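You operate a simulated robot arm through the tools that you are given. There is no shell and no other tool. Be economical: measure what you need, move in short steps, check, and stop when the job is done.

You run a simulated robot arm. Do the job below in one go: nothing can be reset, and whatever is moved stays where it is left.

JOB
Show the loose copper electrode sharp at 20x on the grey microscope's screen.
Fine: it stands between the two microscopes; lamp on 2. Set down upright: copper electrode.
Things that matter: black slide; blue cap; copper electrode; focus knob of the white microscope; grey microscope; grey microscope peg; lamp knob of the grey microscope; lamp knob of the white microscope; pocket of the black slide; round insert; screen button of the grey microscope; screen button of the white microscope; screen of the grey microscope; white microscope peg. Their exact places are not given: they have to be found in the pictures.

It is judged by the outcome, as a careful person would: the job done as asked, and still so three seconds after it is handed in. It fails if anything else is knocked over, pushed out of place, dropped, spilled or broken.

ROBOT AND FRAMES
A 7-joint arm with a two-finger parallel gripper on a trunk, on a base that drives. Base frame: it is fixed to the floor where the robot stands at the start and does not move with it; the origin is under the middle of the robot, x ahead of it, y to its left, z up; the surface under the hand at the start is at about z = 780. Lengths are in mm, angles in rad, forces in N, time in s.
With the tool pointing down near the work surface it reaches from about 200 to 740 mm from the robot's upright axis, wherever it stands. Its first joint turns from -2.897 to 2.897 rad. Places, roughly: black slide [500, 200, 800]; blue cap (5x5x4 cm) [400, 0, 800]; focus knob of the white microscope [700, -200, 1100]; grey microscope [600, 200, 900]; grey microscope peg [600, 300, 1100]; lamp knob of the grey microscope [700, 300, 900]; lamp knob of the white microscope [700, -300, 900]; pocket of the black slide [500, 200, 800]; screen button of the grey microscope [700, 200, 900]; screen button of the white microscope [700, -300, 900]; screen of the grey microscope [400, 200, 800]; white microscope peg [600, -200, 1000]. Payload 1.57 kg.
The TCP is the grasp point between the finger pads, 30 mm short of the fingertips. In the tool frame z runs along the fingers and y along their closing line. Largest opening 110 mm; finger width 24, thickness 12; the body of the gripper, 48 by 112 mm, starts 78 mm behind the TCP.
Orientation is told as [roll, pitch, yaw] about the base's x, y, z axes, in that order, counted from this pose: with the fingers straight down and closing along the base's y, the tool's x points along the base's -x, its y along +y and its z along -z.

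CONTROLS
- The arm moves only by the tool drive_tool. Its argument "rows" is a list that holds one entry, the list of rows, each a list of 7 numbers: the shift along the tool's x, y, z in mm, then the turn, a rotation vector about the tool's x, y, z in rad, then the gripper command, from -1 (fully open) to 1 (shut), values between in proportion. In form: [[[x, y, z, wx, wy, wz, fingers], ...]]. A call has 1 to 10 rows; each row shifts and turns the commanded pose from where the row before left it, along the tool's axes as they then stand. Each row takes 0.2 s and may step no farther than 50 mm and 0.15 rad from the row before; otherwise, or with a gripper value out of range, the whole call is refused. A pose out of reach is approached as far as the arm can. The call stops where the force on the tool passes 40 N (or 10 N more than at its start, if that is more) or the arm is blocked; 0.2 s more then pass. The fingers move at their own pace (about 45 mm/s each) and stop on an object; they squeeze with about 34 N. The grip force told is the motor's: it shows also when the fingers shut on nothing. Time passes only in rows, and 0.2 s behind the last, so rows that do not move let the fingers close. It gives the time, the measured TCP pose, the force on the tool (base axes), the opening and the grip force at its end, in the units of the frame above (readings bear some noise), with the torque about the TCP (base axes, N m) and any sound that the robot's microphone picked up.
- Cameras (640 x 400 px; columns grow to the right, rows downward): "scene" is now at [20.1, 151.3, 1588.5]; the picture's right is [-0.04, -1.00, 0.00], its down [-0.70, 0.03, -0.71] and it looks along [0.71, -0.03, -0.70] (base axes); focal length 263 px, centre (320, 200). "wrist" rides on the gripper at [70, 16, -141] in the tool frame; the picture's right is [-0.23, 0.97, 0.00], its down [-0.86, -0.20, -0.48] and it looks along [-0.47, -0.11, 0.88] (tool axes); focal length 222 px, centre (320, 200).
- get_image(camera): a new picture of that camera. It takes no simulated time.
- move_column(by): slides the trunk up (or, below 0, down) by that many mm; the arm and the scene camera ride with it, the base frame stays. It gives what a move gives, with no picture.
- roll_base(legs): drives the robot by 1 to 6 legs, each [ahead, turn to the left] in mm and rad, along the robot's own axes; the way and the turn of a leg run together, so that a leg with both is an arc; at most 1500 mm and 3.142 rad a leg. The arm and the cameras ride along, it lands a little off, and it stops where it bumps. It gives what a move gives.
- head_to(pan, tilt): turns the head with the scene camera to pan (to the left, within 2.705 rad either way) and tilt (down, from -0.506 to 1.204), counted from straight ahead of the robot. It gives what a move gives.
- point_at(camera, pixels): for up to 12 pixels [column, row] of the newest picture of that camera ("zoom" is the newest enlarged one), the place [x, y, z] in the base frame of the surface seen there, good to about 3 mm. It takes no simulated time.
- enlarge(camera, box): a new picture of the part [left, top, right, bottom] of that camera's present view, enlarged. It takes no simulated time.
- job_done(): hands the job in; it is judged then, once.

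Work in short steps. Measure before you move; look again where a grasp or a placing could have gone wrong, and mend it. You have 80 turns and 60 pictures in all, those below and enlarged ones among them. Open the gripper and draw the arm clear of the work before you hand the job in, unless the task says otherwise; then end with one line.

The tools are called after "Emit:" as name(argument=value, ...) on one line, values as JSON. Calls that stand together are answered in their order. drive_tool: Moves the arm, as the interface text tells. Its arguments: {"type":"object","properties":{"rows":{"type":"array","items":{"type":"array","items":{"type":"array","items":{"type":"number"}}}}},"required":["rows"]} The other tools are called the same way: move_column (by) slides the trunk up or down; roll_base (legs) drives the base; head_to (pan, tilt) turns the head that bears the scene camera; get_image (camera) takes a picture; point_at (camera, pixels) gives the place of the surface under pixels of a picture; enlarge (camera, box) takes an enlarged picture of a part of a camera's view; job_done () hands the job in.

At the start:

```text
time: 0.0
tcp_pos: [320.7, 254.2, 1358.2]
orientation: [0.001, -0.001, -0.002]
contact_force: [-0.4, -0.9, 0.1]
torque: [0.01, -0.01, -0.01]
opening: 110.0
gripper_force: 0.1
trunk travel left (down, up): [-525.0, 65.0]
robot x, y, heading: [1.4, -1.6, 0.002]
head pan, tilt: [-0.044, 0.778]
```

scene: 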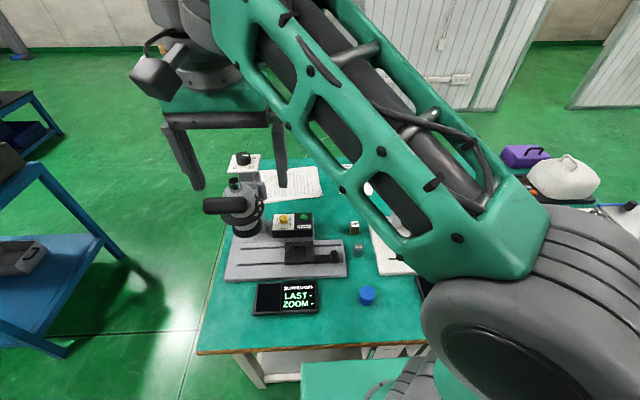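
wrist: 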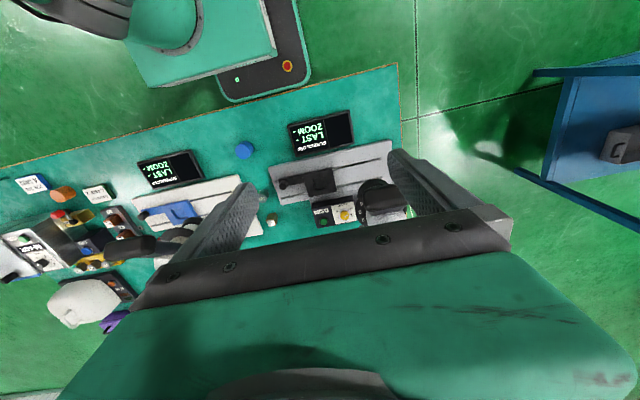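

The wrist view shows both microscopes; the grey one is around (340,190) and its screen at (320,133). I enlarge both views for details.

Emit:
enlarge(camera="scene", box=[190, 140, 430, 330])

Emit:
enlarge(camera="wrist", box=[120, 100, 420, 260])

```text
2.11 times, centred on (310, 235) of scene
```

zoom: 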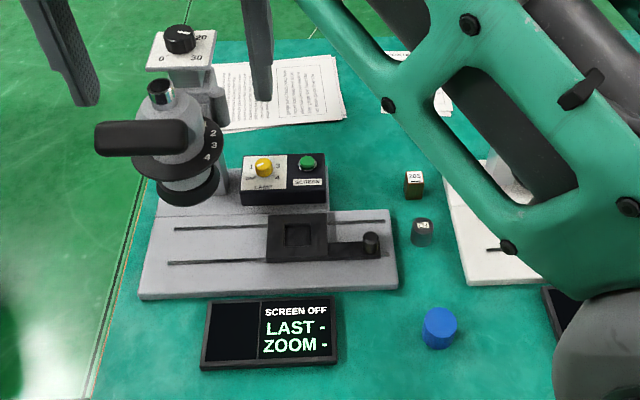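

```text
2.13 times, centred on (270, 180) of wrist
```

zoom: 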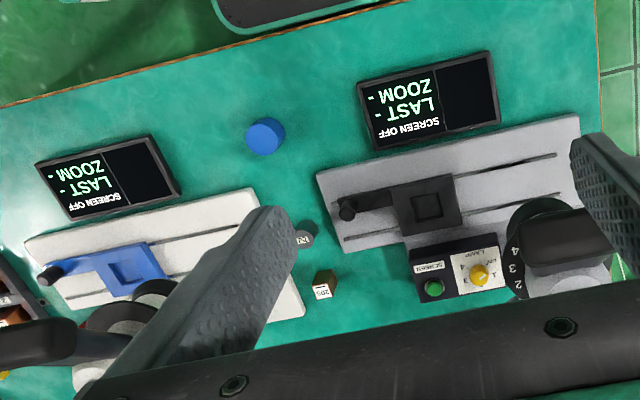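

Details are needed on the dials and the two small parts at about (356,227) and (358,247). I enlarge those.

Emit:
enlarge(camera="scene", box=[320, 205, 400, 255])

Emit:
enlarge(camera="scene", box=[200, 145, 320, 240])

```text
8.00 times, centred on (360, 230) of scene
```

zoom: 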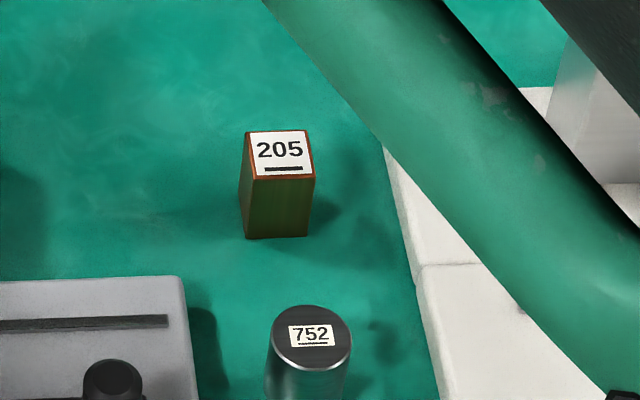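

```text
4.21 times, centred on (260, 192) of scene
```

zoom: 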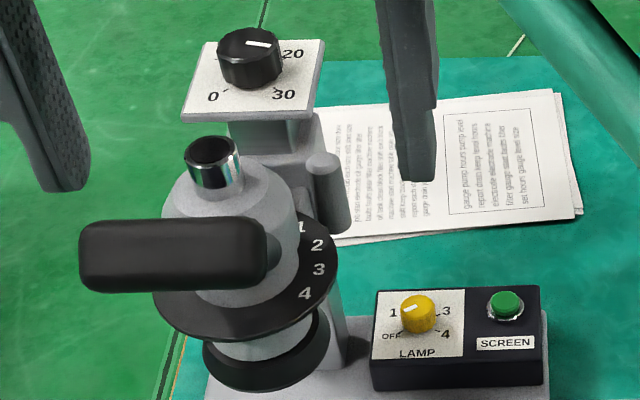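

The electrode is the square "205" block (copper edge), the round insert is "752". The arm hides a lot, so I move the tool to the right (−y) for a clear scene view.

Emit:
drive_tool(rows=[[[0, -50, 0, 0, 0, 0, -1], [0, -50, 0, 0, 0, 0, -1], [0, -50, 0, 0, 0, 0, -1], [0, -50, 0, 0, 0, 0, -1], [0, -50, 0, 0, 0, 0, -1], [0, -50, 0, 0, 0, 0, -1], [0, -50, 0, 0, 0, 0, -1], [0, -50, 0, 0, 0, 0, -1], [0, -50, 0, 0, 0, 0, -1], [0, -50, 0, 0, 0, 0, -1]]])

Emit:
get_image(camera="scene")

```text
time: 2.2
tcp_pos: [319.8, -249.4, 1357.9]
orientation: [0.0, 0.0, 0.001]
contact_force: [-0.2, -0.8, 0.5]
torque: [0.0, 0.02, 0.01]
opening: 109.9
gripper_force: 0.2
trunk travel left (down, up): [-525.0, 65.0]
robot x, y, heading: [-0.3, -1.3, 0.002]
head pan, tilt: [-0.044, 0.778]
```

```text
53 pictures are left
```

scene: 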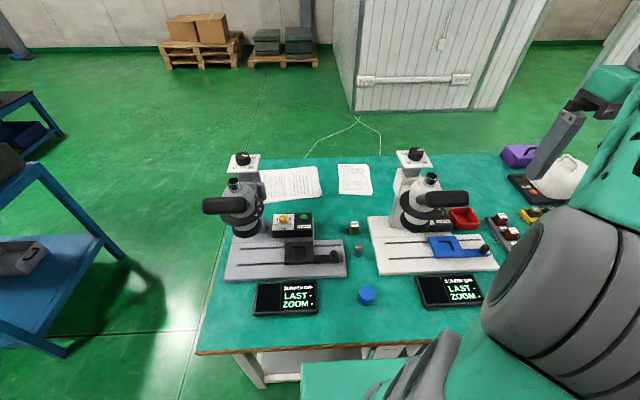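

The view is clear now. I zoom on the grey microscope, the papers and the white microscope.

Emit:
enlarge(camera="scene", box=[310, 155, 390, 205])

Emit:
enlarge(camera="scene", box=[190, 145, 350, 245])

Emit:
enlarge(camera="scene", box=[360, 140, 520, 240])

```text
8.00 times, centred on (350, 180) of scene
```

zoom: 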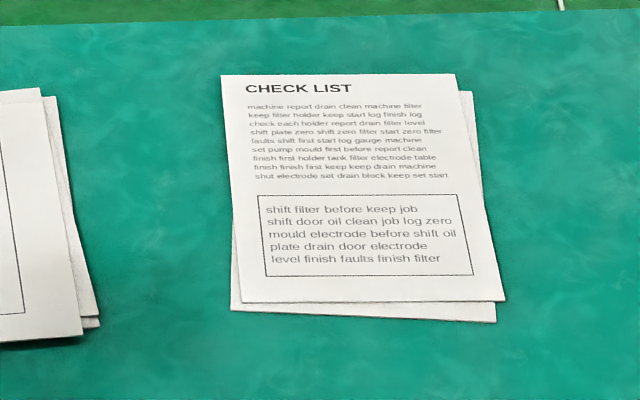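

```text
4.00 times, centred on (270, 195) of scene
```

zoom: 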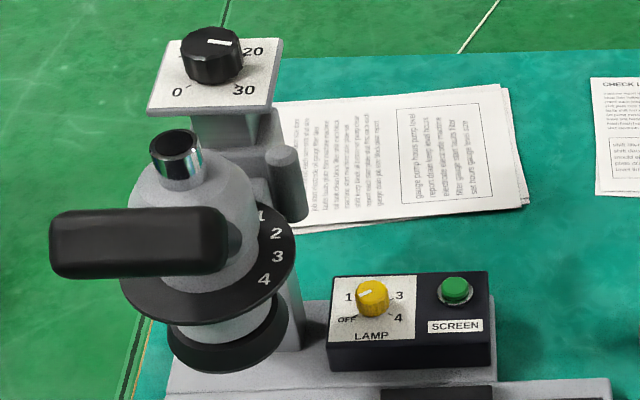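

```text
4.00 times, centred on (440, 190) of scene
```

zoom: 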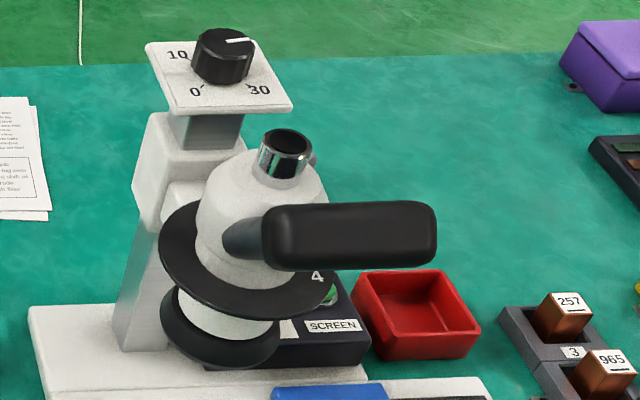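

I measure key points of the grey microscope: knob, chrome tube, handle, lamp knob, button, slide, pocket, parts.

Emit:
point_at(camera="scene", pixels=[[243, 155], [234, 181], [205, 206], [240, 205], [283, 216], [304, 216], [298, 255], [334, 257], [354, 223], [355, 247], [246, 224], [366, 294]])

Emit:
enlarge(camera="scene", box=[200, 220, 360, 320])

```text
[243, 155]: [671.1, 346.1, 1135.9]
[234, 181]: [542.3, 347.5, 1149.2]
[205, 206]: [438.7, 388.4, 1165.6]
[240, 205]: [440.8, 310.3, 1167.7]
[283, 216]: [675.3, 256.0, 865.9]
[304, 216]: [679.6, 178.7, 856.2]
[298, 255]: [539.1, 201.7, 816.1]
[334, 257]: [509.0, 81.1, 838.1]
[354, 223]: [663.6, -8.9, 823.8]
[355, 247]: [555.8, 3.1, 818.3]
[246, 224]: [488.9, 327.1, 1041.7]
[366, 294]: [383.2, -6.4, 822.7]
```

```text
4.00 times, centred on (280, 270) of scene
```

zoom: 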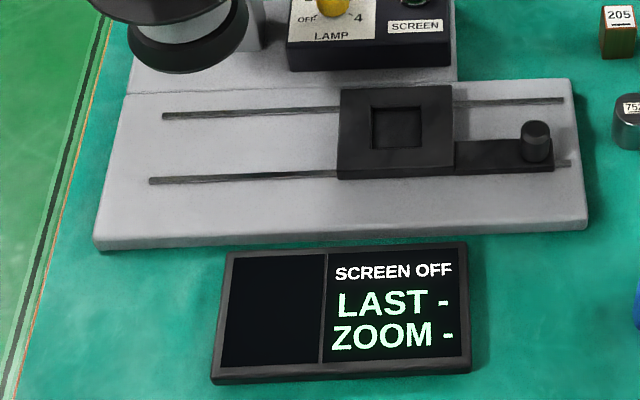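

I look closely at the column-side cylinder near (262,191) and measure it and other parts.

Emit:
enlarge(camera="scene", box=[216, 145, 280, 185])

Emit:
enlarge(camera="scene", box=[216, 175, 280, 215])

Emit:
point_at(camera="scene", pixels=[[261, 184], [264, 196], [257, 190], [251, 180], [231, 167], [259, 167], [257, 157], [232, 158], [258, 199], [256, 216], [222, 218], [262, 210]])

```text
10.00 times, centred on (248, 165) of scene
```

zoom: 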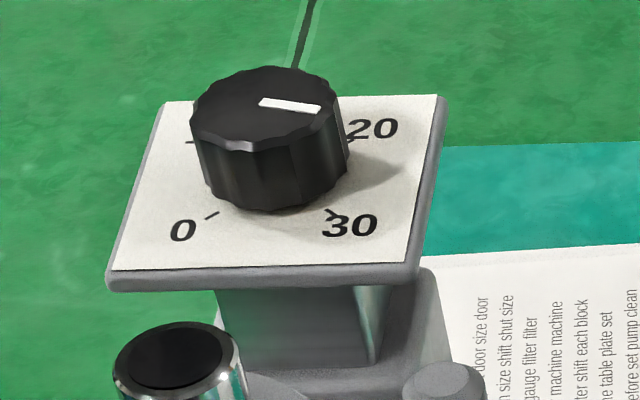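

```text
10.00 times, centred on (248, 195) of scene
```

zoom: 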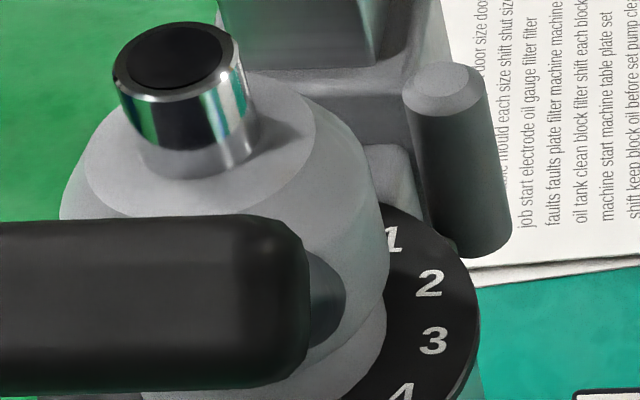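

```text
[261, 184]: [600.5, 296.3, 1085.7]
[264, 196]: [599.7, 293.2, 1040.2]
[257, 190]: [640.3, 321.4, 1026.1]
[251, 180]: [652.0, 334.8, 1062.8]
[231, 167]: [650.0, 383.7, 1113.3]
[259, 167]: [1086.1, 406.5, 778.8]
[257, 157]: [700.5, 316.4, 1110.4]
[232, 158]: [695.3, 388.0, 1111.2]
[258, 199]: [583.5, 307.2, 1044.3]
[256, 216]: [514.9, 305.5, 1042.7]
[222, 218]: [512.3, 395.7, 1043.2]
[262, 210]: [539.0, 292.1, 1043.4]
```

The top dial (0–30) appears to be focus, the numbered ring with the handle is presumably the zoom, and the peg at (600,296) a pointer. Before deciding where to stand, I measure the table edge and the blue rack at left.

Emit:
point_at(camera="scene", pixels=[[200, 352], [300, 348], [420, 343], [65, 350], [120, 255], [10, 340], [40, 245], [25, 270], [310, 380], [250, 380], [40, 165], [5, 180]])

Emit:
head_to(pan=0.3, tilt=1.15)

Emit:
get_image(camera="scene")

```text
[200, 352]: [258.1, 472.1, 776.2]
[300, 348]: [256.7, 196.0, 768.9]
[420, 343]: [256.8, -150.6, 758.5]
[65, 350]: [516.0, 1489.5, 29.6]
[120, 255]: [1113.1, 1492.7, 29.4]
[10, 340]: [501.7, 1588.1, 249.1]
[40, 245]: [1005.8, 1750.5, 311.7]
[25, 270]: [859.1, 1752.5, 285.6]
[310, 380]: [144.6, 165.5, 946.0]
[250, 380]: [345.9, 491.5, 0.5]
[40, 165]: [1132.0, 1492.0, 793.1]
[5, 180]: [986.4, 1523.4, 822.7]
```

```text
time: 3.0
tcp_pos: [319.6, -246.9, 1358.9]
orientation: [0.001, -0.002, -0.001]
contact_force: [-0.5, -0.5, 0.1]
torque: [-0.01, 0.01, -0.01]
opening: 109.9
gripper_force: 0.0
trunk travel left (down, up): [-525.0, 65.0]
robot x, y, heading: [-0.1, -1.0, 0.006]
head pan, tilt: [0.3, 1.15]
```

```text
46 pictures are left
```

scene: 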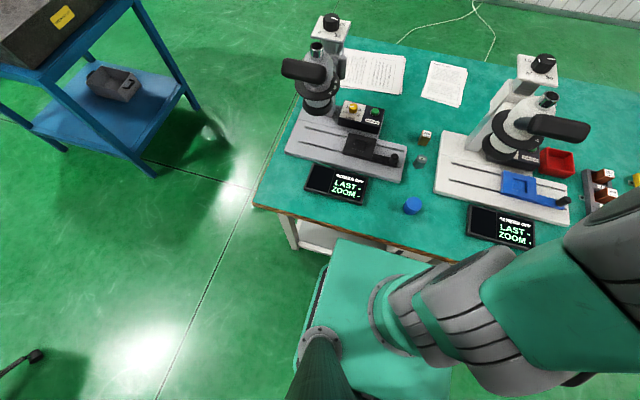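

The rack is ~1.5 m away, so I shift the robot 200 mm to the left (back, turn, ahead, turn, ahead) so everything lies in comfortable reach.

Emit:
roll_base(legs=[[-200, 0], [0, 1.571], [200, 0], [0, -1.571], [200, 0]])

Emit:
head_to(pan=0.0, tilt=0.8)

Emit:
get_image(camera="scene")

```text
time: 14.7
tcp_pos: [319.3, -46.6, 1359.0]
orientation: [0.001, -0.001, 0.005]
contact_force: [0.1, 0.8, 0.4]
torque: [-0.01, 0.04, 0.0]
opening: 110.0
gripper_force: 0.2
trunk travel left (down, up): [-525.0, 65.0]
robot x, y, heading: [1.8, 194.8, 0.008]
head pan, tilt: [0.3, 1.15]
```

```text
time: 15.5
tcp_pos: [319.8, -45.0, 1358.9]
orientation: [0.0, -0.001, 0.005]
contact_force: [0.1, 0.1, 0.0]
torque: [0.0, -0.01, -0.02]
opening: 110.1
gripper_force: 0.1
trunk travel left (down, up): [-525.0, 65.0]
robot x, y, heading: [-3.3, 197.6, 0.005]
head pan, tilt: [0.0, 0.799]
```

```text
45 pictures are left
```

scene: 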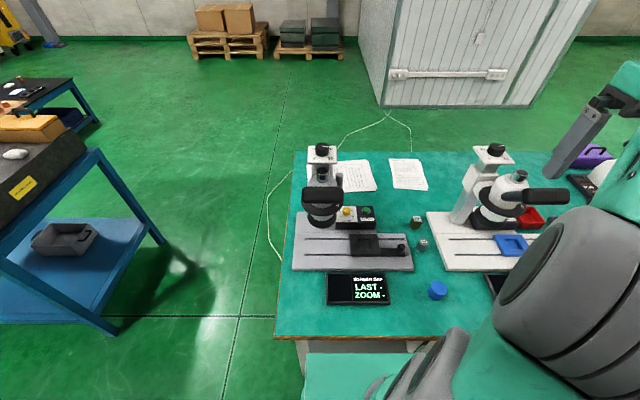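

Now I zoom on the electrode near (416,222) and slide for measurements.

Emit:
enlarge(camera="scene", box=[340, 195, 460, 270])

Emit:
point_at(camera="zoom", pixels=[[383, 120], [420, 116], [422, 130], [386, 134], [403, 124], [386, 155], [421, 152], [432, 251], [430, 270], [448, 262]])

```text
5.33 times, centred on (400, 232) of scene
```

zoom: 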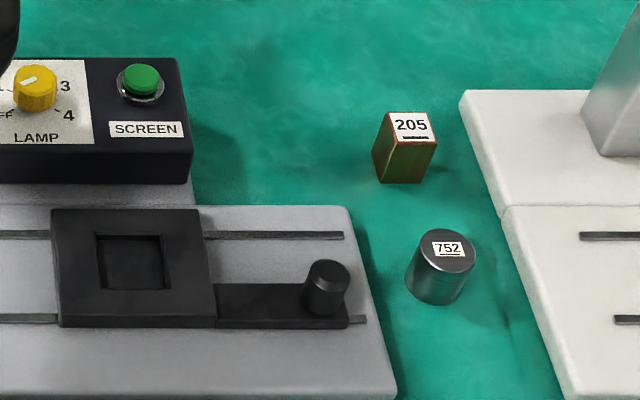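

```text
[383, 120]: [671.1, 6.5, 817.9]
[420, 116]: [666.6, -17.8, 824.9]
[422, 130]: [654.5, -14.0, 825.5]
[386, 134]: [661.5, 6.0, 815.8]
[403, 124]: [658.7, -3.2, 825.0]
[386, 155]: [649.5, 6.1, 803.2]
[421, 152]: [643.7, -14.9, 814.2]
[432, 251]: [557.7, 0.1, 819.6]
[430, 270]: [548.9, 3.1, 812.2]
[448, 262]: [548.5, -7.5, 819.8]
```

Now the pocket: I measure its corners and the slide surfaces in the same zoom.

Emit:
point_at(camera="zoom", pixels=[[130, 270], [91, 250], [92, 290], [135, 225], [180, 260], [135, 305], [97, 228], [166, 228], [200, 212], [60, 212], [62, 322], [212, 322]])

Emit:
point_at(camera="scene", pixels=[[346, 211], [367, 210], [401, 247], [321, 150], [322, 172], [310, 196], [333, 196], [321, 196], [309, 220], [437, 285], [409, 240], [335, 217]])

```text
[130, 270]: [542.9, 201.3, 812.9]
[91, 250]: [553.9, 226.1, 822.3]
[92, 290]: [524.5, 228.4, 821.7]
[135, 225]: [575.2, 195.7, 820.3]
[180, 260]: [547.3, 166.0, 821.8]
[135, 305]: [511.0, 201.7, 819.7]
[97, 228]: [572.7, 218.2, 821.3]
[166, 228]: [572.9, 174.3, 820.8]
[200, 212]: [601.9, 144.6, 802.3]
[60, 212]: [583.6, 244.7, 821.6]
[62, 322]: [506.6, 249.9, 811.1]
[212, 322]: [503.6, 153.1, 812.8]
```

```text
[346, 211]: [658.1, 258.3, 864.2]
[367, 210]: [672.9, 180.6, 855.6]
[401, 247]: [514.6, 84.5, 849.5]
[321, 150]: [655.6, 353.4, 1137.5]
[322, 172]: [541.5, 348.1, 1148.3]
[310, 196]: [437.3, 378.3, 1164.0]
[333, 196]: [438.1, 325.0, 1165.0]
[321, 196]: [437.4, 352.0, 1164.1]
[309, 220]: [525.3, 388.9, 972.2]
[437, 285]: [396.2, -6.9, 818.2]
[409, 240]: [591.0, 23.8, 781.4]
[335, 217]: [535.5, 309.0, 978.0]
```

The electrode is ~25 mm square, top at z≈825, centre ≈(659,-4); pocket centre ≈(545,198). I move the tool above the electrode.

Emit:
drive_tool(rows=[[[-45, 4, 0, 0, 0, 0, -1], [-45, 4, 0, 0, 0, 0, -1], [-45, 4, 0, 0, 0, 0, -1], [-45, 4, 0, 0, 0, 0, -1], [-45, 4, 0, 0, 0, 0, -1], [-45, 4, 15, 0, 0, 0, -1], [-40, 4, 25, 0, 0, 0, -1], [-27, 4, 40, 0, 0, 0, -1], [0, 4, 49, 0, 0, 0, -1], [0, 4, 49, 0, 0, 0, -1]]])

Emit:
get_image(camera="wrist")

Emit:
get_image(camera="scene")

```text
time: 16.3
tcp_pos: [439.8, -35.9, 1355.5]
orientation: [-0.005, -0.007, 0.018]
contact_force: [6.2, -4.5, -9.3]
torque: [0.39, 0.22, 0.18]
opening: 110.0
gripper_force: 0.0
out of reach, approached as far as the arm can: row 3
trunk travel left (down, up): [-525.0, 65.0]
robot x, y, heading: [-4.1, 200.8, 0.002]
head pan, tilt: [0.0, 0.799]
stopped in row 3: the force on the tool passed its limit at 65 N (the readings are from after the stop); the commanded pose is now the measured one
```

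```text
43 pictures are left
```

wrist: 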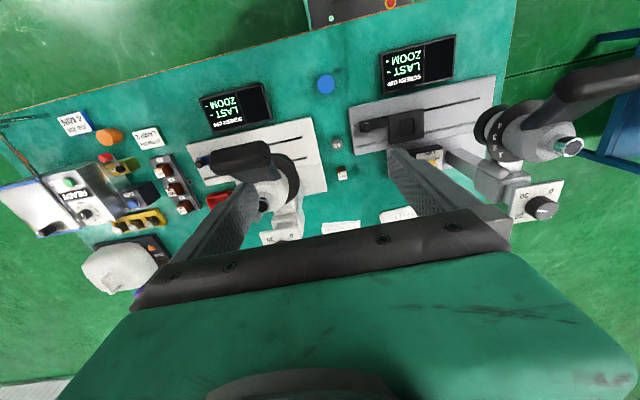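

```text
42 pictures are left
```

scene: 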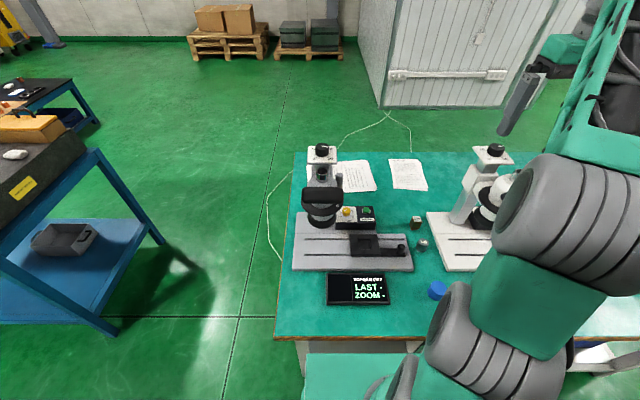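

Reach is limited at that height; I must lower the trunk. I check where the arm's elbow links are so lowering doesn't hit the white microscope.

Emit:
point_at(camera="scene", pixels=[[515, 200], [500, 230], [560, 170], [620, 200], [600, 260], [520, 300], [480, 330], [440, 310], [560, 100], [515, 110], [440, 380], [610, 100]])

```text
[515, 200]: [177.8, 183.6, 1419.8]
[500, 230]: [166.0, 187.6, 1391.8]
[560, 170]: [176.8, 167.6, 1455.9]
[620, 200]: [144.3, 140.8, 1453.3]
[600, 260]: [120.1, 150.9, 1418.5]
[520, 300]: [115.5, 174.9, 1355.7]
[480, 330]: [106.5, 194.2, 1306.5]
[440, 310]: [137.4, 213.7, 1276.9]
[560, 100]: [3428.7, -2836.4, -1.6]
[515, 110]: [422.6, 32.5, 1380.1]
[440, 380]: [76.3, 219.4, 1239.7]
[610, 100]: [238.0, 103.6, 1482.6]
```

The arm links stay near x≈150–240, so only the hand matters. I move it to y≈+60 (midway between the microscopes), then lower the trunk.

Emit:
drive_tool(rows=[[[20, 40, 0, 0, 0, -0.013, -1], [10, 45, 0, 0, 0, 0, -1]]])

Emit:
move_column(by=-330)

```text
time: 16.9
tcp_pos: [410.2, 50.1, 1355.5]
orientation: [-0.004, -0.004, 0.031]
contact_force: [0.5, -0.5, -0.3]
torque: [-0.03, 0.01, 0.01]
opening: 109.7
gripper_force: 0.0
trunk travel left (down, up): [-525.0, 65.0]
robot x, y, heading: [-4.9, 199.1, 0.006]
head pan, tilt: [0.0, 0.799]
```

```text
time: 20.1
tcp_pos: [408.5, 48.2, 1024.9]
orientation: [-0.004, -0.003, 0.03]
contact_force: [-0.4, 0.3, -0.1]
torque: [-0.01, 0.02, 0.0]
opening: 109.9
gripper_force: 0.1
trunk travel left (down, up): [-195.0, 395.0]
robot x, y, heading: [-4.8, 201.7, 0.003]
head pan, tilt: [0.0, 0.799]
```

Now at z≈1025; I move over the electrode and look with the wrist camera.

Emit:
drive_tool(rows=[[[-42, -8, 0, 0, 0, 0.005, -1], [-42, -8, 0, 0, 0, 0.005, -1], [-42, -8, 0, 0, 0, 0.005, -1], [-42, -9, 0, 0, 0, 0.005, -1], [-42, -9, 0, 0, 0, 0.005, -1], [-40, -10, 0, 0, 0, 0.005, -1], [0, 0, 35, 0, 0, 0, -1]]])

Emit:
get_image(camera="wrist")

Emit:
get_image(camera="scene")

```text
time: 20.6
tcp_pos: [462.8, 38.7, 1026.4]
orientation: [-0.012, -0.021, 0.034]
contact_force: [13.5, -4.4, -20.4]
torque: [0.09, 0.23, -0.01]
opening: 110.1
gripper_force: 0.1
out of reach, approached as far as the arm can: row 2
trunk travel left (down, up): [-195.0, 395.0]
robot x, y, heading: [-3.6, 197.0, 0.004]
head pan, tilt: [0.0, 0.799]
stopped in row 2: the force on the tool passed its limit at 97 N (the readings are from after the stop); the commanded pose is now the measured one
```

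```text
41 pictures are left
```

wrist: 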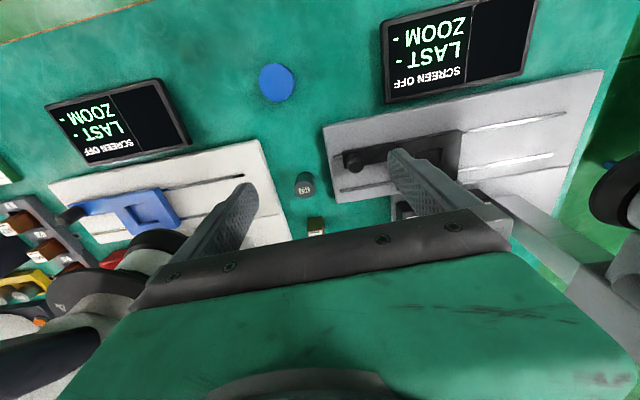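

```text
40 pictures are left
```

scene: 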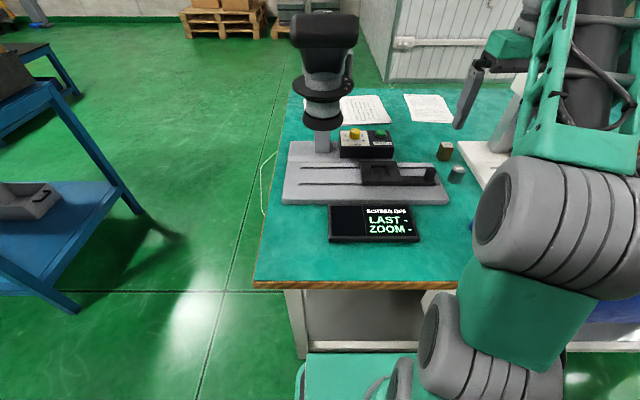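

Reach grows when the tool is low relative to the trunk. I ease back, raise the trunk, then lower with the arm instead.

Emit:
drive_tool(rows=[[[40, 0, 0, 0, 0.02, 0, -1]]])

Emit:
move_column(by=280)

Emit:
drive_tool(rows=[[[0, 0, 45, 0, 0, 0, -1], [0, 0, 45, 0, 0, 0, -1], [0, 0, 45, 0, 0, 0, -1], [0, 0, 45, 0, 0, 0, -1], [0, 0, 45, 0, 0, 0, -1], [0, 0, 45, 0, 0, 0, -1]]])

```text
time: 21.0
tcp_pos: [424.1, 38.6, 1022.4]
orientation: [-0.009, 0.01, 0.032]
contact_force: [0.4, -0.2, -0.3]
torque: [0.04, 0.06, 0.01]
opening: 110.2
gripper_force: 0.0
trunk travel left (down, up): [-195.0, 395.0]
robot x, y, heading: [-1.6, 195.6, 0.002]
head pan, tilt: [0.0, 0.799]
```

```text
time: 23.9
tcp_pos: [423.2, 38.8, 1303.7]
orientation: [-0.007, 0.006, 0.034]
contact_force: [-0.1, 0.2, -0.7]
torque: [0.01, 0.01, 0.0]
opening: 109.9
gripper_force: 0.1
trunk travel left (down, up): [-475.0, 115.0]
robot x, y, heading: [-1.3, 200.3, 0.001]
head pan, tilt: [0.0, 0.799]
```

```text
time: 25.3
tcp_pos: [424.5, 34.8, 1037.9]
orientation: [-0.009, 0.006, 0.03]
contact_force: [1.1, -0.3, -0.6]
torque: [0.01, 0.02, 0.04]
opening: 110.1
gripper_force: 0.1
out of reach, approached as far as the arm can: row 6
trunk travel left (down, up): [-475.0, 115.0]
robot x, y, heading: [-1.1, 197.6, 0.003]
head pan, tilt: [0.0, 0.799]
```

Now I go forward at z≈1035 toward the electrode.

Emit:
drive_tool(rows=[[[-40, -6, 0, -0.009, -0.006, 0.01, -1], [-40, -6, 0, 0, 0, 0.01, -1], [-40, -6, 0, 0, 0, 0.01, -1], [-40, -7, 0, 0, 0, 0, -1], [-40, -7, 0, 0, 0, 0, -1], [-35, -7, 0, 0, 0, 0, -1], [0, 0, 35, 0, 0, 0, -1]]])

Emit:
get_image(camera="wrist")

Emit:
get_image(camera="scene")

```text
time: 26.9
tcp_pos: [659.4, 0.2, 1002.5]
orientation: [0.0, 0.001, 0.001]
contact_force: [0.6, -0.3, -0.4]
torque: [0.0, 0.08, 0.0]
opening: 110.0
gripper_force: 0.1
trunk travel left (down, up): [-475.0, 115.0]
robot x, y, heading: [-0.3, 195.4, 0.003]
head pan, tilt: [0.0, 0.799]
```

```text
39 pictures are left
```

wrist: 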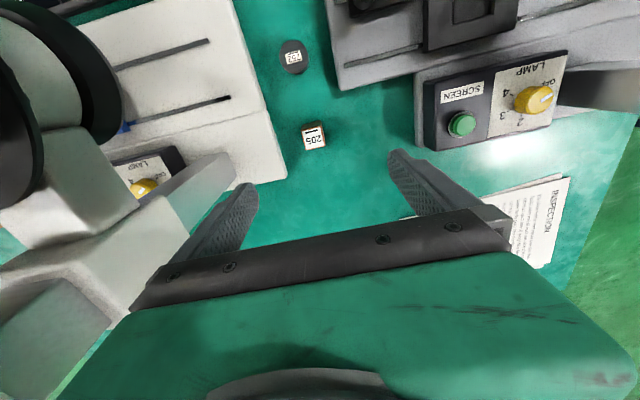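

```text
38 pictures are left
```

scene: 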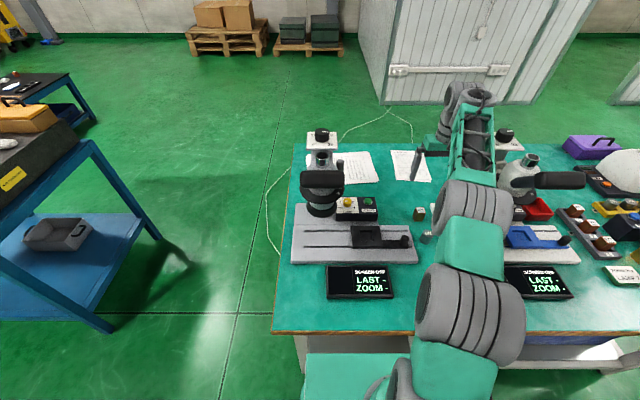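

The tool is above the electrode (wrist pixel 314,137). I enlarge the wrist view for its exact pose and for the lamp knob.

Emit:
enlarge(camera="wrist", box=[280, 110, 350, 155])

Emit:
point_at(camera="zoom", pixels=[[215, 150], [395, 110], [415, 310], [240, 350], [315, 180], [310, 250], [318, 370]])

Emit:
enlarge(camera="wrist", box=[400, 40, 580, 160])

```text
8.89 times, centred on (315, 132) of wrist
```

zoom: 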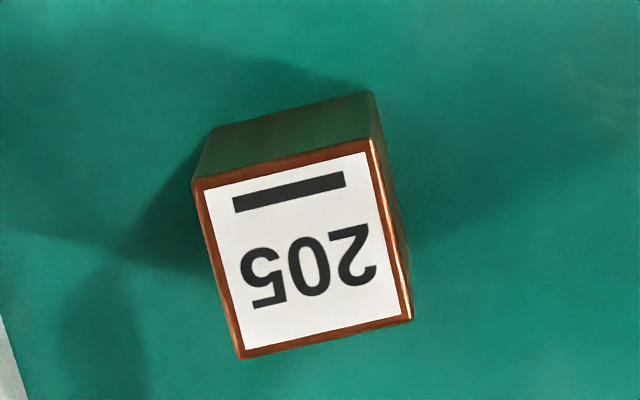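

```text
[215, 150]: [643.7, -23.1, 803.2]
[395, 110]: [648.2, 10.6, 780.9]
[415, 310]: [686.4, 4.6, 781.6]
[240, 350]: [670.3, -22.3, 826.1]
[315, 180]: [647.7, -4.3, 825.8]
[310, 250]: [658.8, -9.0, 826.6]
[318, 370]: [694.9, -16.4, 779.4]
```

```text
3.33 times, centred on (490, 100) of wrist
```

zoom: 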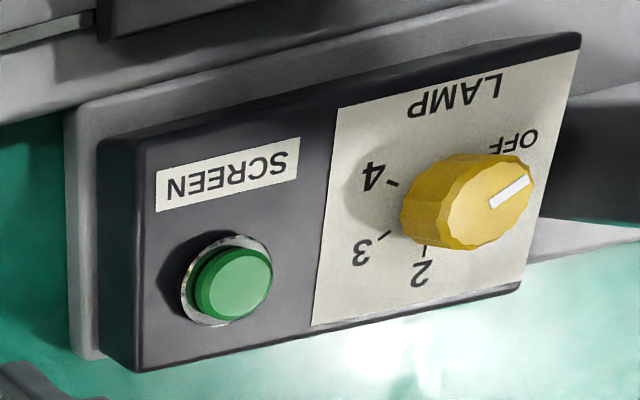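

The electrode is axis-aligned, ~28.7 mm wide, centred ≈(658.6,−9.5). I check clearance to the white microscope's base and column on its right side.

Emit:
get_image(camera="wrist")

Emit:
point_at(camera="wrist", pixels=[[283, 175], [278, 160], [230, 165], [235, 180], [195, 175], [150, 210], [110, 290], [70, 150], [120, 245], [296, 57], [425, 100], [400, 5]])

```text
35 pictures are left
```

wrist: 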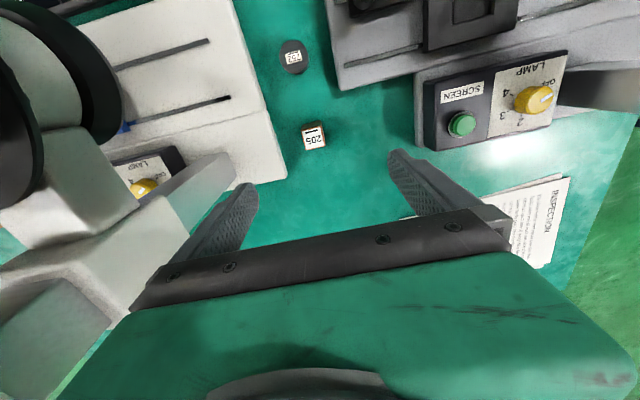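

```text
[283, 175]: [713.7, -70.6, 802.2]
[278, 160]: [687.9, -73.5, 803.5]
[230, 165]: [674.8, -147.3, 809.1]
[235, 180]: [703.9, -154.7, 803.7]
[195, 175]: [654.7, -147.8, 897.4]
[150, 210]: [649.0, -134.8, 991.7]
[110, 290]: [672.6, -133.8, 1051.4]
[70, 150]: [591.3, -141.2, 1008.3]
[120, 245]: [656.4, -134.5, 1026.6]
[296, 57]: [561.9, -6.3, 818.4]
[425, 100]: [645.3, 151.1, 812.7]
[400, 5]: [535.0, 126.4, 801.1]
```

White base edge is y≈−70, column y≤−134: clear. I pre-close to ~60 mm, centre and descend to TCP z≈823, then close.

Emit:
drive_tool(rows=[[[0, -9.7, 0, 0, 0, 0, -0.09], [0, 0, 40, 0, 0, 0, -0.09], [0, 0, 40, 0, 0, 0, -0.09], [0, 0, 40, 0, 0, 0, -0.09], [0, 0, 30, 0, 0, 0, -0.09], [0, 0, 29, 0, 0, 0, -0.09], [0, 0, 0, 0, 0, 0, -0.09]]])

Emit:
get_image(camera="wrist")

```text
time: 28.5
tcp_pos: [659.5, -9.2, 825.1]
orientation: [0.001, 0.0, 0.003]
contact_force: [0.3, 0.5, -0.1]
torque: [-0.03, 0.01, -0.01]
opening: 60.1
gripper_force: 0.0
trunk travel left (down, up): [-475.0, 115.0]
robot x, y, heading: [-6.7, 204.2, 0.005]
head pan, tilt: [0.0, 0.799]
```

```text
34 pictures are left
```

wrist: 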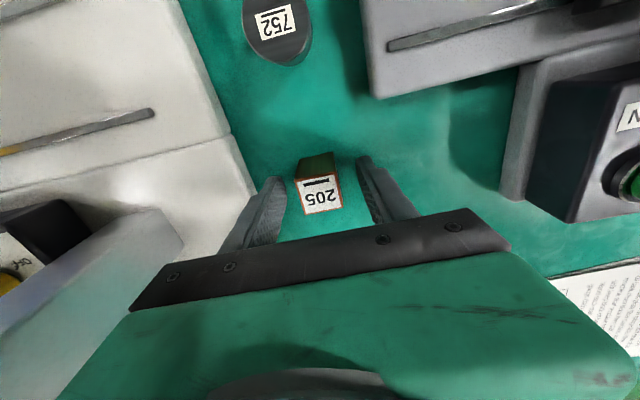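

The block sits at the TCP projection (321,194). I close the fingers and lift a little.

Emit:
drive_tool(rows=[[[0, 0, 2, 0, 0, 0, -0.09], [0, 0, 0, 0, 0, 0, 1], [0, 0, 0, 0, 0, 0, 1], [0, 0, 0, 0, 0, 0, 1], [0, 0, 0, 0, 0, 0, 1], [0, 0, -20, 0, 0, 0, 1]]])

```text
time: 29.9
tcp_pos: [657.5, -8.9, 841.7]
orientation: [0.002, 0.003, 0.003]
contact_force: [-0.3, 0.2, -5.0]
torque: [0.02, 0.03, 0.0]
opening: 29.7
gripper_force: 34.0
trunk travel left (down, up): [-475.0, 115.0]
robot x, y, heading: [-0.2, 202.5, -0.001]
head pan, tilt: [0.0, 0.799]
```

Held (opening 29.7, 34 N). I lift and carry it to above the pocket.

Emit:
drive_tool(rows=[[[0, 0, -45, 0, 0, 0, 1], [0, 0, -45, 0, 0, 0, 1], [0, 0, -30, 0, 0, 0, 1], [22, 40, 0, 0, 0, 0, 1], [22, 40, 0, 0, 0, 0, 1], [23, 42, 0, 0, 0, 0, 1], [23, 42, 0, 0, 0, 0, 1], [23, 42, 0, 0, 0, 0, 1]]])

Emit:
get_image(camera="wrist")

```text
time: 31.7
tcp_pos: [549.6, 195.3, 982.3]
orientation: [0.003, 0.007, 0.002]
contact_force: [-0.4, 0.8, -3.2]
torque: [-0.03, -0.02, 0.0]
opening: 29.9
gripper_force: 33.8
out of reach, approached as far as the arm can: row 7, 8
trunk travel left (down, up): [-475.0, 115.0]
robot x, y, heading: [-6.1, 196.1, 0.002]
head pan, tilt: [0.0, 0.799]
```

```text
33 pictures are left
```

wrist: 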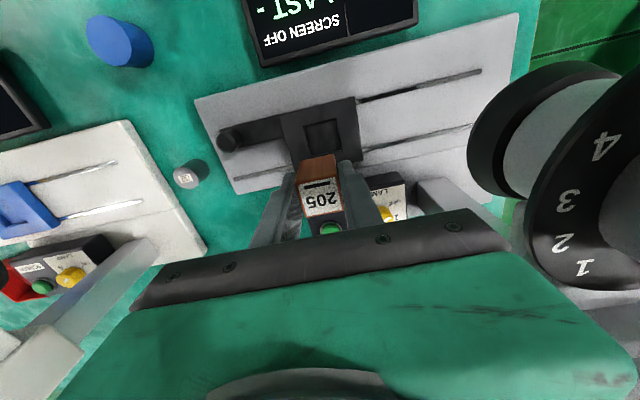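

The pocket is visible near (322,135). I enlarge and locate its corners.

Emit:
enlarge(camera="wrist", box=[270, 90, 370, 160])

Emit:
point_at(camera="zoom", pixels=[[205, 215], [410, 175], [320, 180], [320, 330], [250, 350], [440, 230], [300, 250], [340, 290]])

```text
5.71 times, centred on (320, 125) of wrist
```

zoom: 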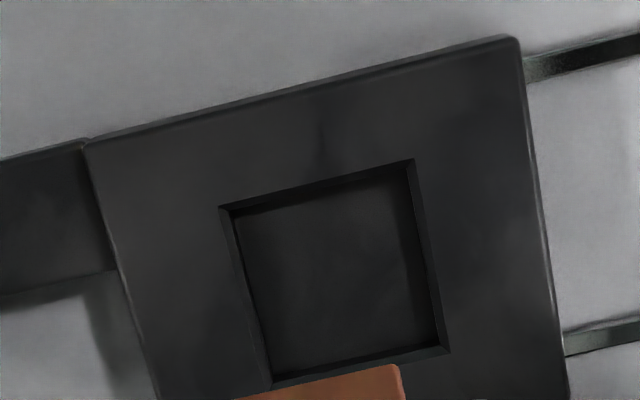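

```text
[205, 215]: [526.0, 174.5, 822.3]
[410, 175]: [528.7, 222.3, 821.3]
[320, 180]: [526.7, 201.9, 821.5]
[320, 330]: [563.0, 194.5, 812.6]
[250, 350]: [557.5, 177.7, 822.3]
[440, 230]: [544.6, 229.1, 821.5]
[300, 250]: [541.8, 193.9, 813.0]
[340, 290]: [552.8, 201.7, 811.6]
```

Pocket centre computes to ≈(549,199.5), 44 mm wide, floor z≈812. I align and descend to just above the floor.

Emit:
drive_tool(rows=[[[0.5, 4.2, 0, 0.003, -0.007, 0, 1], [0, 0, 40, 0, 0, 0, 1], [0, 0, 40, 0, 0, 0, 1], [0, 0, 30, 0, 0, 0, 1], [0, 0, 0, 0, 0, 0, 1]]])

Emit:
get_image(camera="wrist")

```text
time: 32.9
tcp_pos: [587.6, 198.6, 968.2]
orientation: [0.0, 0.011, 0.003]
contact_force: [-0.1, -0.5, -4.0]
torque: [0.02, 0.01, -0.03]
opening: 29.9
gripper_force: 34.4
out of reach, approached as far as the arm can: row 1, 2, 3, 4
trunk travel left (down, up): [-475.0, 115.0]
robot x, y, heading: [-1.0, 202.6, 0.004]
head pan, tilt: [0.0, 0.799]
```

```text
31 pictures are left
```

wrist: 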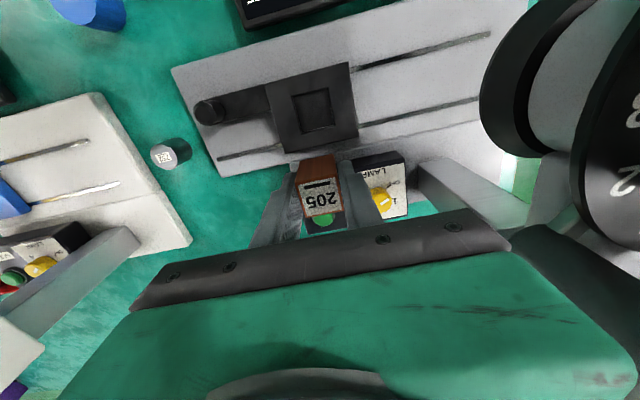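

The arm hit a joint limit and drifted to x≈588, z≈968 (nothing touched). I look at the arm's posture.

Emit:
get_image(camera="scene")

Emit:
point_at(camera="scene", pixels=[[320, 200], [360, 150], [400, 200], [400, 300], [360, 300], [440, 250], [330, 300], [420, 360]])

```text
30 pictures are left
```

scene: 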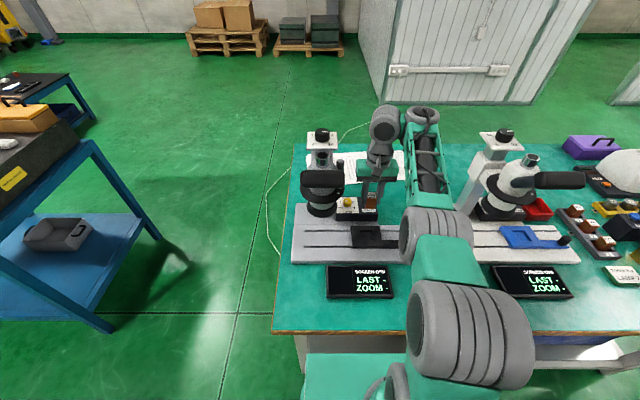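

```text
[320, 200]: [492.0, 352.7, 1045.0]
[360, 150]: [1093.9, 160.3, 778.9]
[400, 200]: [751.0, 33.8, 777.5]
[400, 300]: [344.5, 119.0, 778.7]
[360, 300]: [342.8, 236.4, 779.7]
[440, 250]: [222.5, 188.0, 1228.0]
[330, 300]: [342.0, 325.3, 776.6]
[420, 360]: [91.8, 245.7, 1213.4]
```

The limit seems to depend on tool height relative to the trunk (low-and-close is out). I raise the command back up first, then I'll do the last descent with the trunk.

Emit:
drive_tool(rows=[[[0, 0, -45, 0, 0, 0, 1], [0, 0, -45, 0, 0, 0, 1], [0, 0, -20, 0, 0, 0, 1], [0, 0, 0, 0, 0, 0, 1]]])

```text
time: 33.9
tcp_pos: [585.3, 199.6, 1079.4]
orientation: [-0.004, -0.008, 0.004]
contact_force: [-0.5, -0.5, -2.9]
torque: [0.02, 0.02, -0.02]
opening: 29.6
gripper_force: 33.7
trunk travel left (down, up): [-475.0, 115.0]
robot x, y, heading: [-4.3, 198.1, 0.004]
head pan, tilt: [0.0, 0.799]
```

Now at z 1079; I move back to x≈549 and lower the trunk by 140.

Emit:
drive_tool(rows=[[[18, 0, 0, -0.004, 0.008, 0, 1], [18, 0, 0, 0, 0, 0, 1], [0, 0, 0, 0, 0, 0, 1]]])

Emit:
move_column(by=-140)

Emit:
get_image(camera="scene")

```text
time: 34.7
tcp_pos: [549.2, 198.7, 1078.9]
orientation: [0.002, 0.002, 0.004]
contact_force: [-0.2, 0.0, -3.7]
torque: [-0.02, -0.05, 0.0]
opening: 29.8
gripper_force: 33.6
trunk travel left (down, up): [-475.0, 115.0]
robot x, y, heading: [-3.5, 199.1, 0.003]
head pan, tilt: [0.0, 0.799]
```

```text
time: 36.3
tcp_pos: [549.8, 198.9, 938.9]
orientation: [0.003, 0.0, 0.004]
contact_force: [0.5, -0.1, -3.5]
torque: [-0.02, -0.04, -0.05]
opening: 29.6
gripper_force: 33.9
trunk travel left (down, up): [-335.0, 255.0]
robot x, y, heading: [-5.6, 193.7, 0.004]
head pan, tilt: [0.0, 0.799]
```

```text
29 pictures are left
```

scene: 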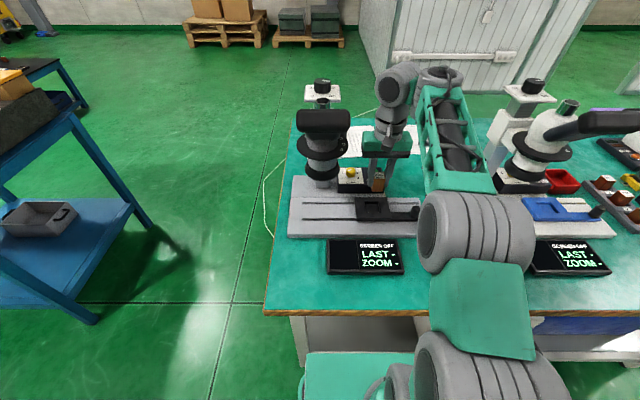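

Good. Lower the trunk 60 more (block bottom ≈837, above the slide top 821), then check alignment.

Emit:
move_column(by=-60)

Emit:
enlarge(camera="wrist", box=[240, 100, 400, 220])

Emit:
point_at(camera="zoom", pixels=[[200, 60], [300, 70], [220, 110], [400, 50], [450, 120], [330, 200], [250, 200], [380, 180]])

```text
time: 37.3
tcp_pos: [549.4, 198.6, 878.8]
orientation: [0.0, 0.001, 0.005]
contact_force: [0.3, 0.3, -2.5]
torque: [0.01, 0.0, -0.02]
opening: 29.8
gripper_force: 33.5
trunk travel left (down, up): [-275.0, 315.0]
robot x, y, heading: [-1.4, 200.2, 0.006]
head pan, tilt: [0.0, 0.799]
```

```text
3.33 times, centred on (320, 160) of wrist
```

zoom: 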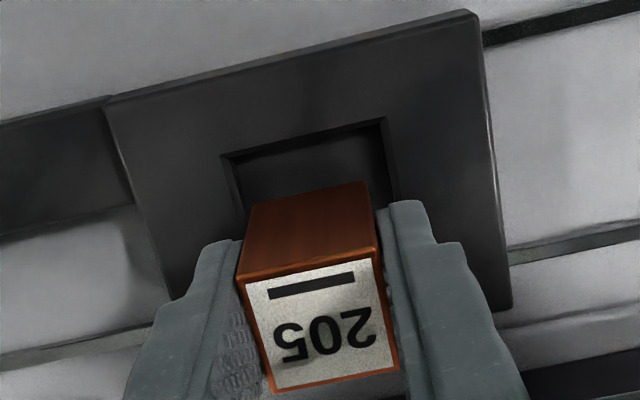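

```text
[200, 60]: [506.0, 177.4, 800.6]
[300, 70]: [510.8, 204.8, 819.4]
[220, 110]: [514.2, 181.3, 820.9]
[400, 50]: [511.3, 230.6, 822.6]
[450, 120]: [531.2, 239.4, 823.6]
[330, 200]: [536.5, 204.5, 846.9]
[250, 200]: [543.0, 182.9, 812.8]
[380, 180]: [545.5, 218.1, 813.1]
```

Alignment is right (pocket centre ≈(548.3,198.6)). I lower 22 mm with the arm and read the force.

Emit:
drive_tool(rows=[[[0.5, 0, 12, 0, 0, 0, 1], [0, 0, 8, 0, 0, 0, 1], [0, 0, 2, 0, 0, 0, 1], [0, 0, 0, 0, 0, 0, 1]]])

```text
time: 38.3
tcp_pos: [550.2, 198.4, 857.7]
orientation: [0.002, 0.0, 0.004]
contact_force: [0.2, -0.2, -4.1]
torque: [0.0, 0.02, 0.01]
opening: 29.7
gripper_force: 33.6
trunk travel left (down, up): [-275.0, 315.0]
robot x, y, heading: [-3.7, 201.4, 0.008]
head pan, tilt: [0.0, 0.799]
```

No contact yet (weight −4 N only). I go down in 1 mm steps.

Emit:
drive_tool(rows=[[[0, 0, 1, 0, 0, 0, 1], [0, 0, 1, 0, 0, 0, 1], [0, 0, 1, 0, 0, 0, 1]]])

```text
time: 39.1
tcp_pos: [549.4, 199.4, 855.8]
orientation: [-0.002, -0.006, 0.004]
contact_force: [2.0, 0.2, 14.2]
torque: [-0.07, 0.13, 0.02]
opening: 29.7
gripper_force: 33.8
trunk travel left (down, up): [-275.0, 315.0]
robot x, y, heading: [-4.5, 200.9, 0.005]
head pan, tilt: [0.0, 0.799]
```

Contact with the floor (14 N). I ease up 0.7 mm, open to ~70 mm, and rise.

Emit:
drive_tool(rows=[[[0, 0, -0.8, 0, 0, 0, 1], [0, 0, 0, 0, 0, 0, 0.3], [0, 0, 0, 0, 0, 0, -0.2], [0, 0, 0, 0, 0, 0, -0.2], [0, 0, -30, 0, 0, 0, -0.2], [0, 0, -40, 0, 0, 0, -0.2], [0, 0, -40, 0, 0, 0, -0.2], [0, 0, -40, 0, 0, 0, -0.2]]])

Emit:
get_image(camera="wrist")

```text
time: 40.9
tcp_pos: [551.1, 201.1, 999.6]
orientation: [0.001, 0.01, 0.006]
contact_force: [1.1, 0.8, -1.1]
torque: [-0.03, 0.09, 0.01]
opening: 66.1
gripper_force: 0.0
trunk travel left (down, up): [-275.0, 315.0]
robot x, y, heading: [-0.4, 196.1, -0.001]
head pan, tilt: [0.0, 0.799]
```

```text
27 pictures are left
```

wrist: 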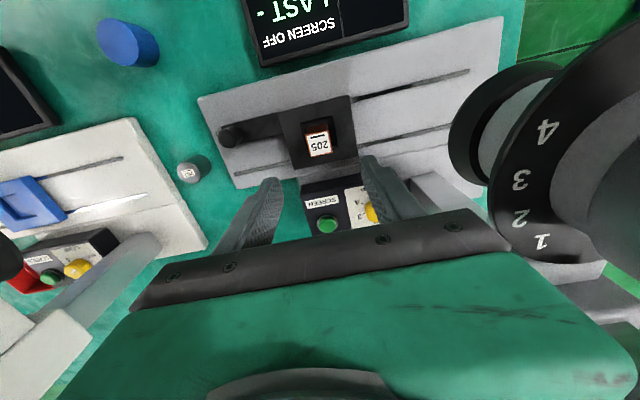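

The electrode stands upright in the pocket (pixel 317,143). Next the slide's handle knob at (230,137): I measure it.

Emit:
enlarge(camera="wrist", box=[200, 100, 360, 200])

Emit:
point_at(camera="zoom", pixels=[[110, 150], [90, 150], [130, 145], [118, 175], [200, 190], [160, 160], [460, 180], [400, 90], [330, 150], [480, 290], [120, 220]])

Emit:
point_at(camera="wrist", pixels=[[468, 72], [450, 125], [490, 75], [540, 75], [460, 140], [495, 200], [540, 260], [505, 130]])

```text
4.00 times, centred on (280, 150) of wrist
```

zoom: 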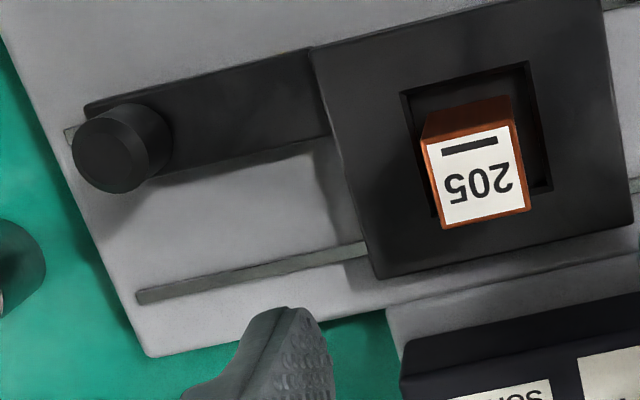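

```text
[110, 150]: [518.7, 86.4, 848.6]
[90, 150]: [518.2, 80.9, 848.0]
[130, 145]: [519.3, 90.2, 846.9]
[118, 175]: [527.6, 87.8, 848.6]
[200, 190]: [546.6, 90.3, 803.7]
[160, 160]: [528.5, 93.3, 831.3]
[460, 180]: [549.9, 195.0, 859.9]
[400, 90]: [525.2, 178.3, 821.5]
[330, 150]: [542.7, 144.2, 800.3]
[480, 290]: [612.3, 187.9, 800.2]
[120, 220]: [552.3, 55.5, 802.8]
```

```text
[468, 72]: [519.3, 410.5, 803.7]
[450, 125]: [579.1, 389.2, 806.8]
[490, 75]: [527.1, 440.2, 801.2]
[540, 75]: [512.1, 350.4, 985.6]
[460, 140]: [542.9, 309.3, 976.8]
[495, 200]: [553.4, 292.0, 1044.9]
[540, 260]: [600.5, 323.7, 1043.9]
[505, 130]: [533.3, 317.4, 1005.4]
```

Slide knob: centre ≈(520,86), top z 848. I'll push it in +y with closed fingers. First go beside it (y≈45) and down to tips z≈828.

Emit:
drive_tool(rows=[[[8, -40, 0, 0, -0.01, 0, 1], [8, -40, 0, 0, 0, 0, 1], [8, -40, 0, 0, 0, 0, 1], [7, -36, 0, 0, 0, 0, 1], [0, 0, 40, 0, 0, 0, 1], [0, 0, 40, 0, 0, 0, 1], [0, 0, 40, 0, 0, 0, 1], [0, 0, 22, 0, 0, 0, 1], [0, 0, 0, 0, 0, 0, 1]]])

Emit:
get_image(camera="wrist")

```text
time: 42.9
tcp_pos: [520.6, 43.9, 860.4]
orientation: [-0.002, -0.011, 0.003]
contact_force: [-0.1, 0.0, 0.2]
torque: [0.02, 0.0, -0.01]
opening: 0.0
gripper_force: 21.3
trunk travel left (down, up): [-275.0, 315.0]
robot x, y, heading: [-3.7, 201.3, 0.004]
head pan, tilt: [0.0, 0.799]
```

```text
25 pictures are left
```

wrist: 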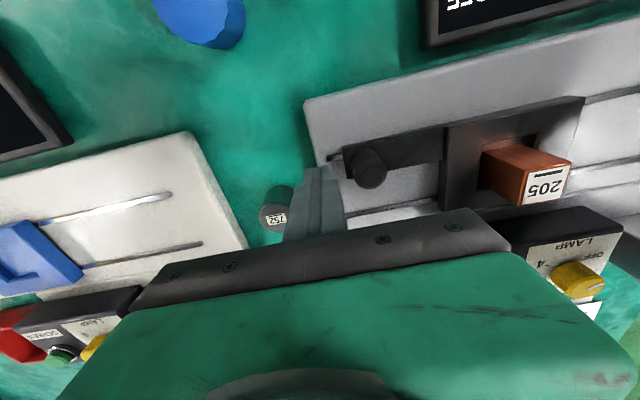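

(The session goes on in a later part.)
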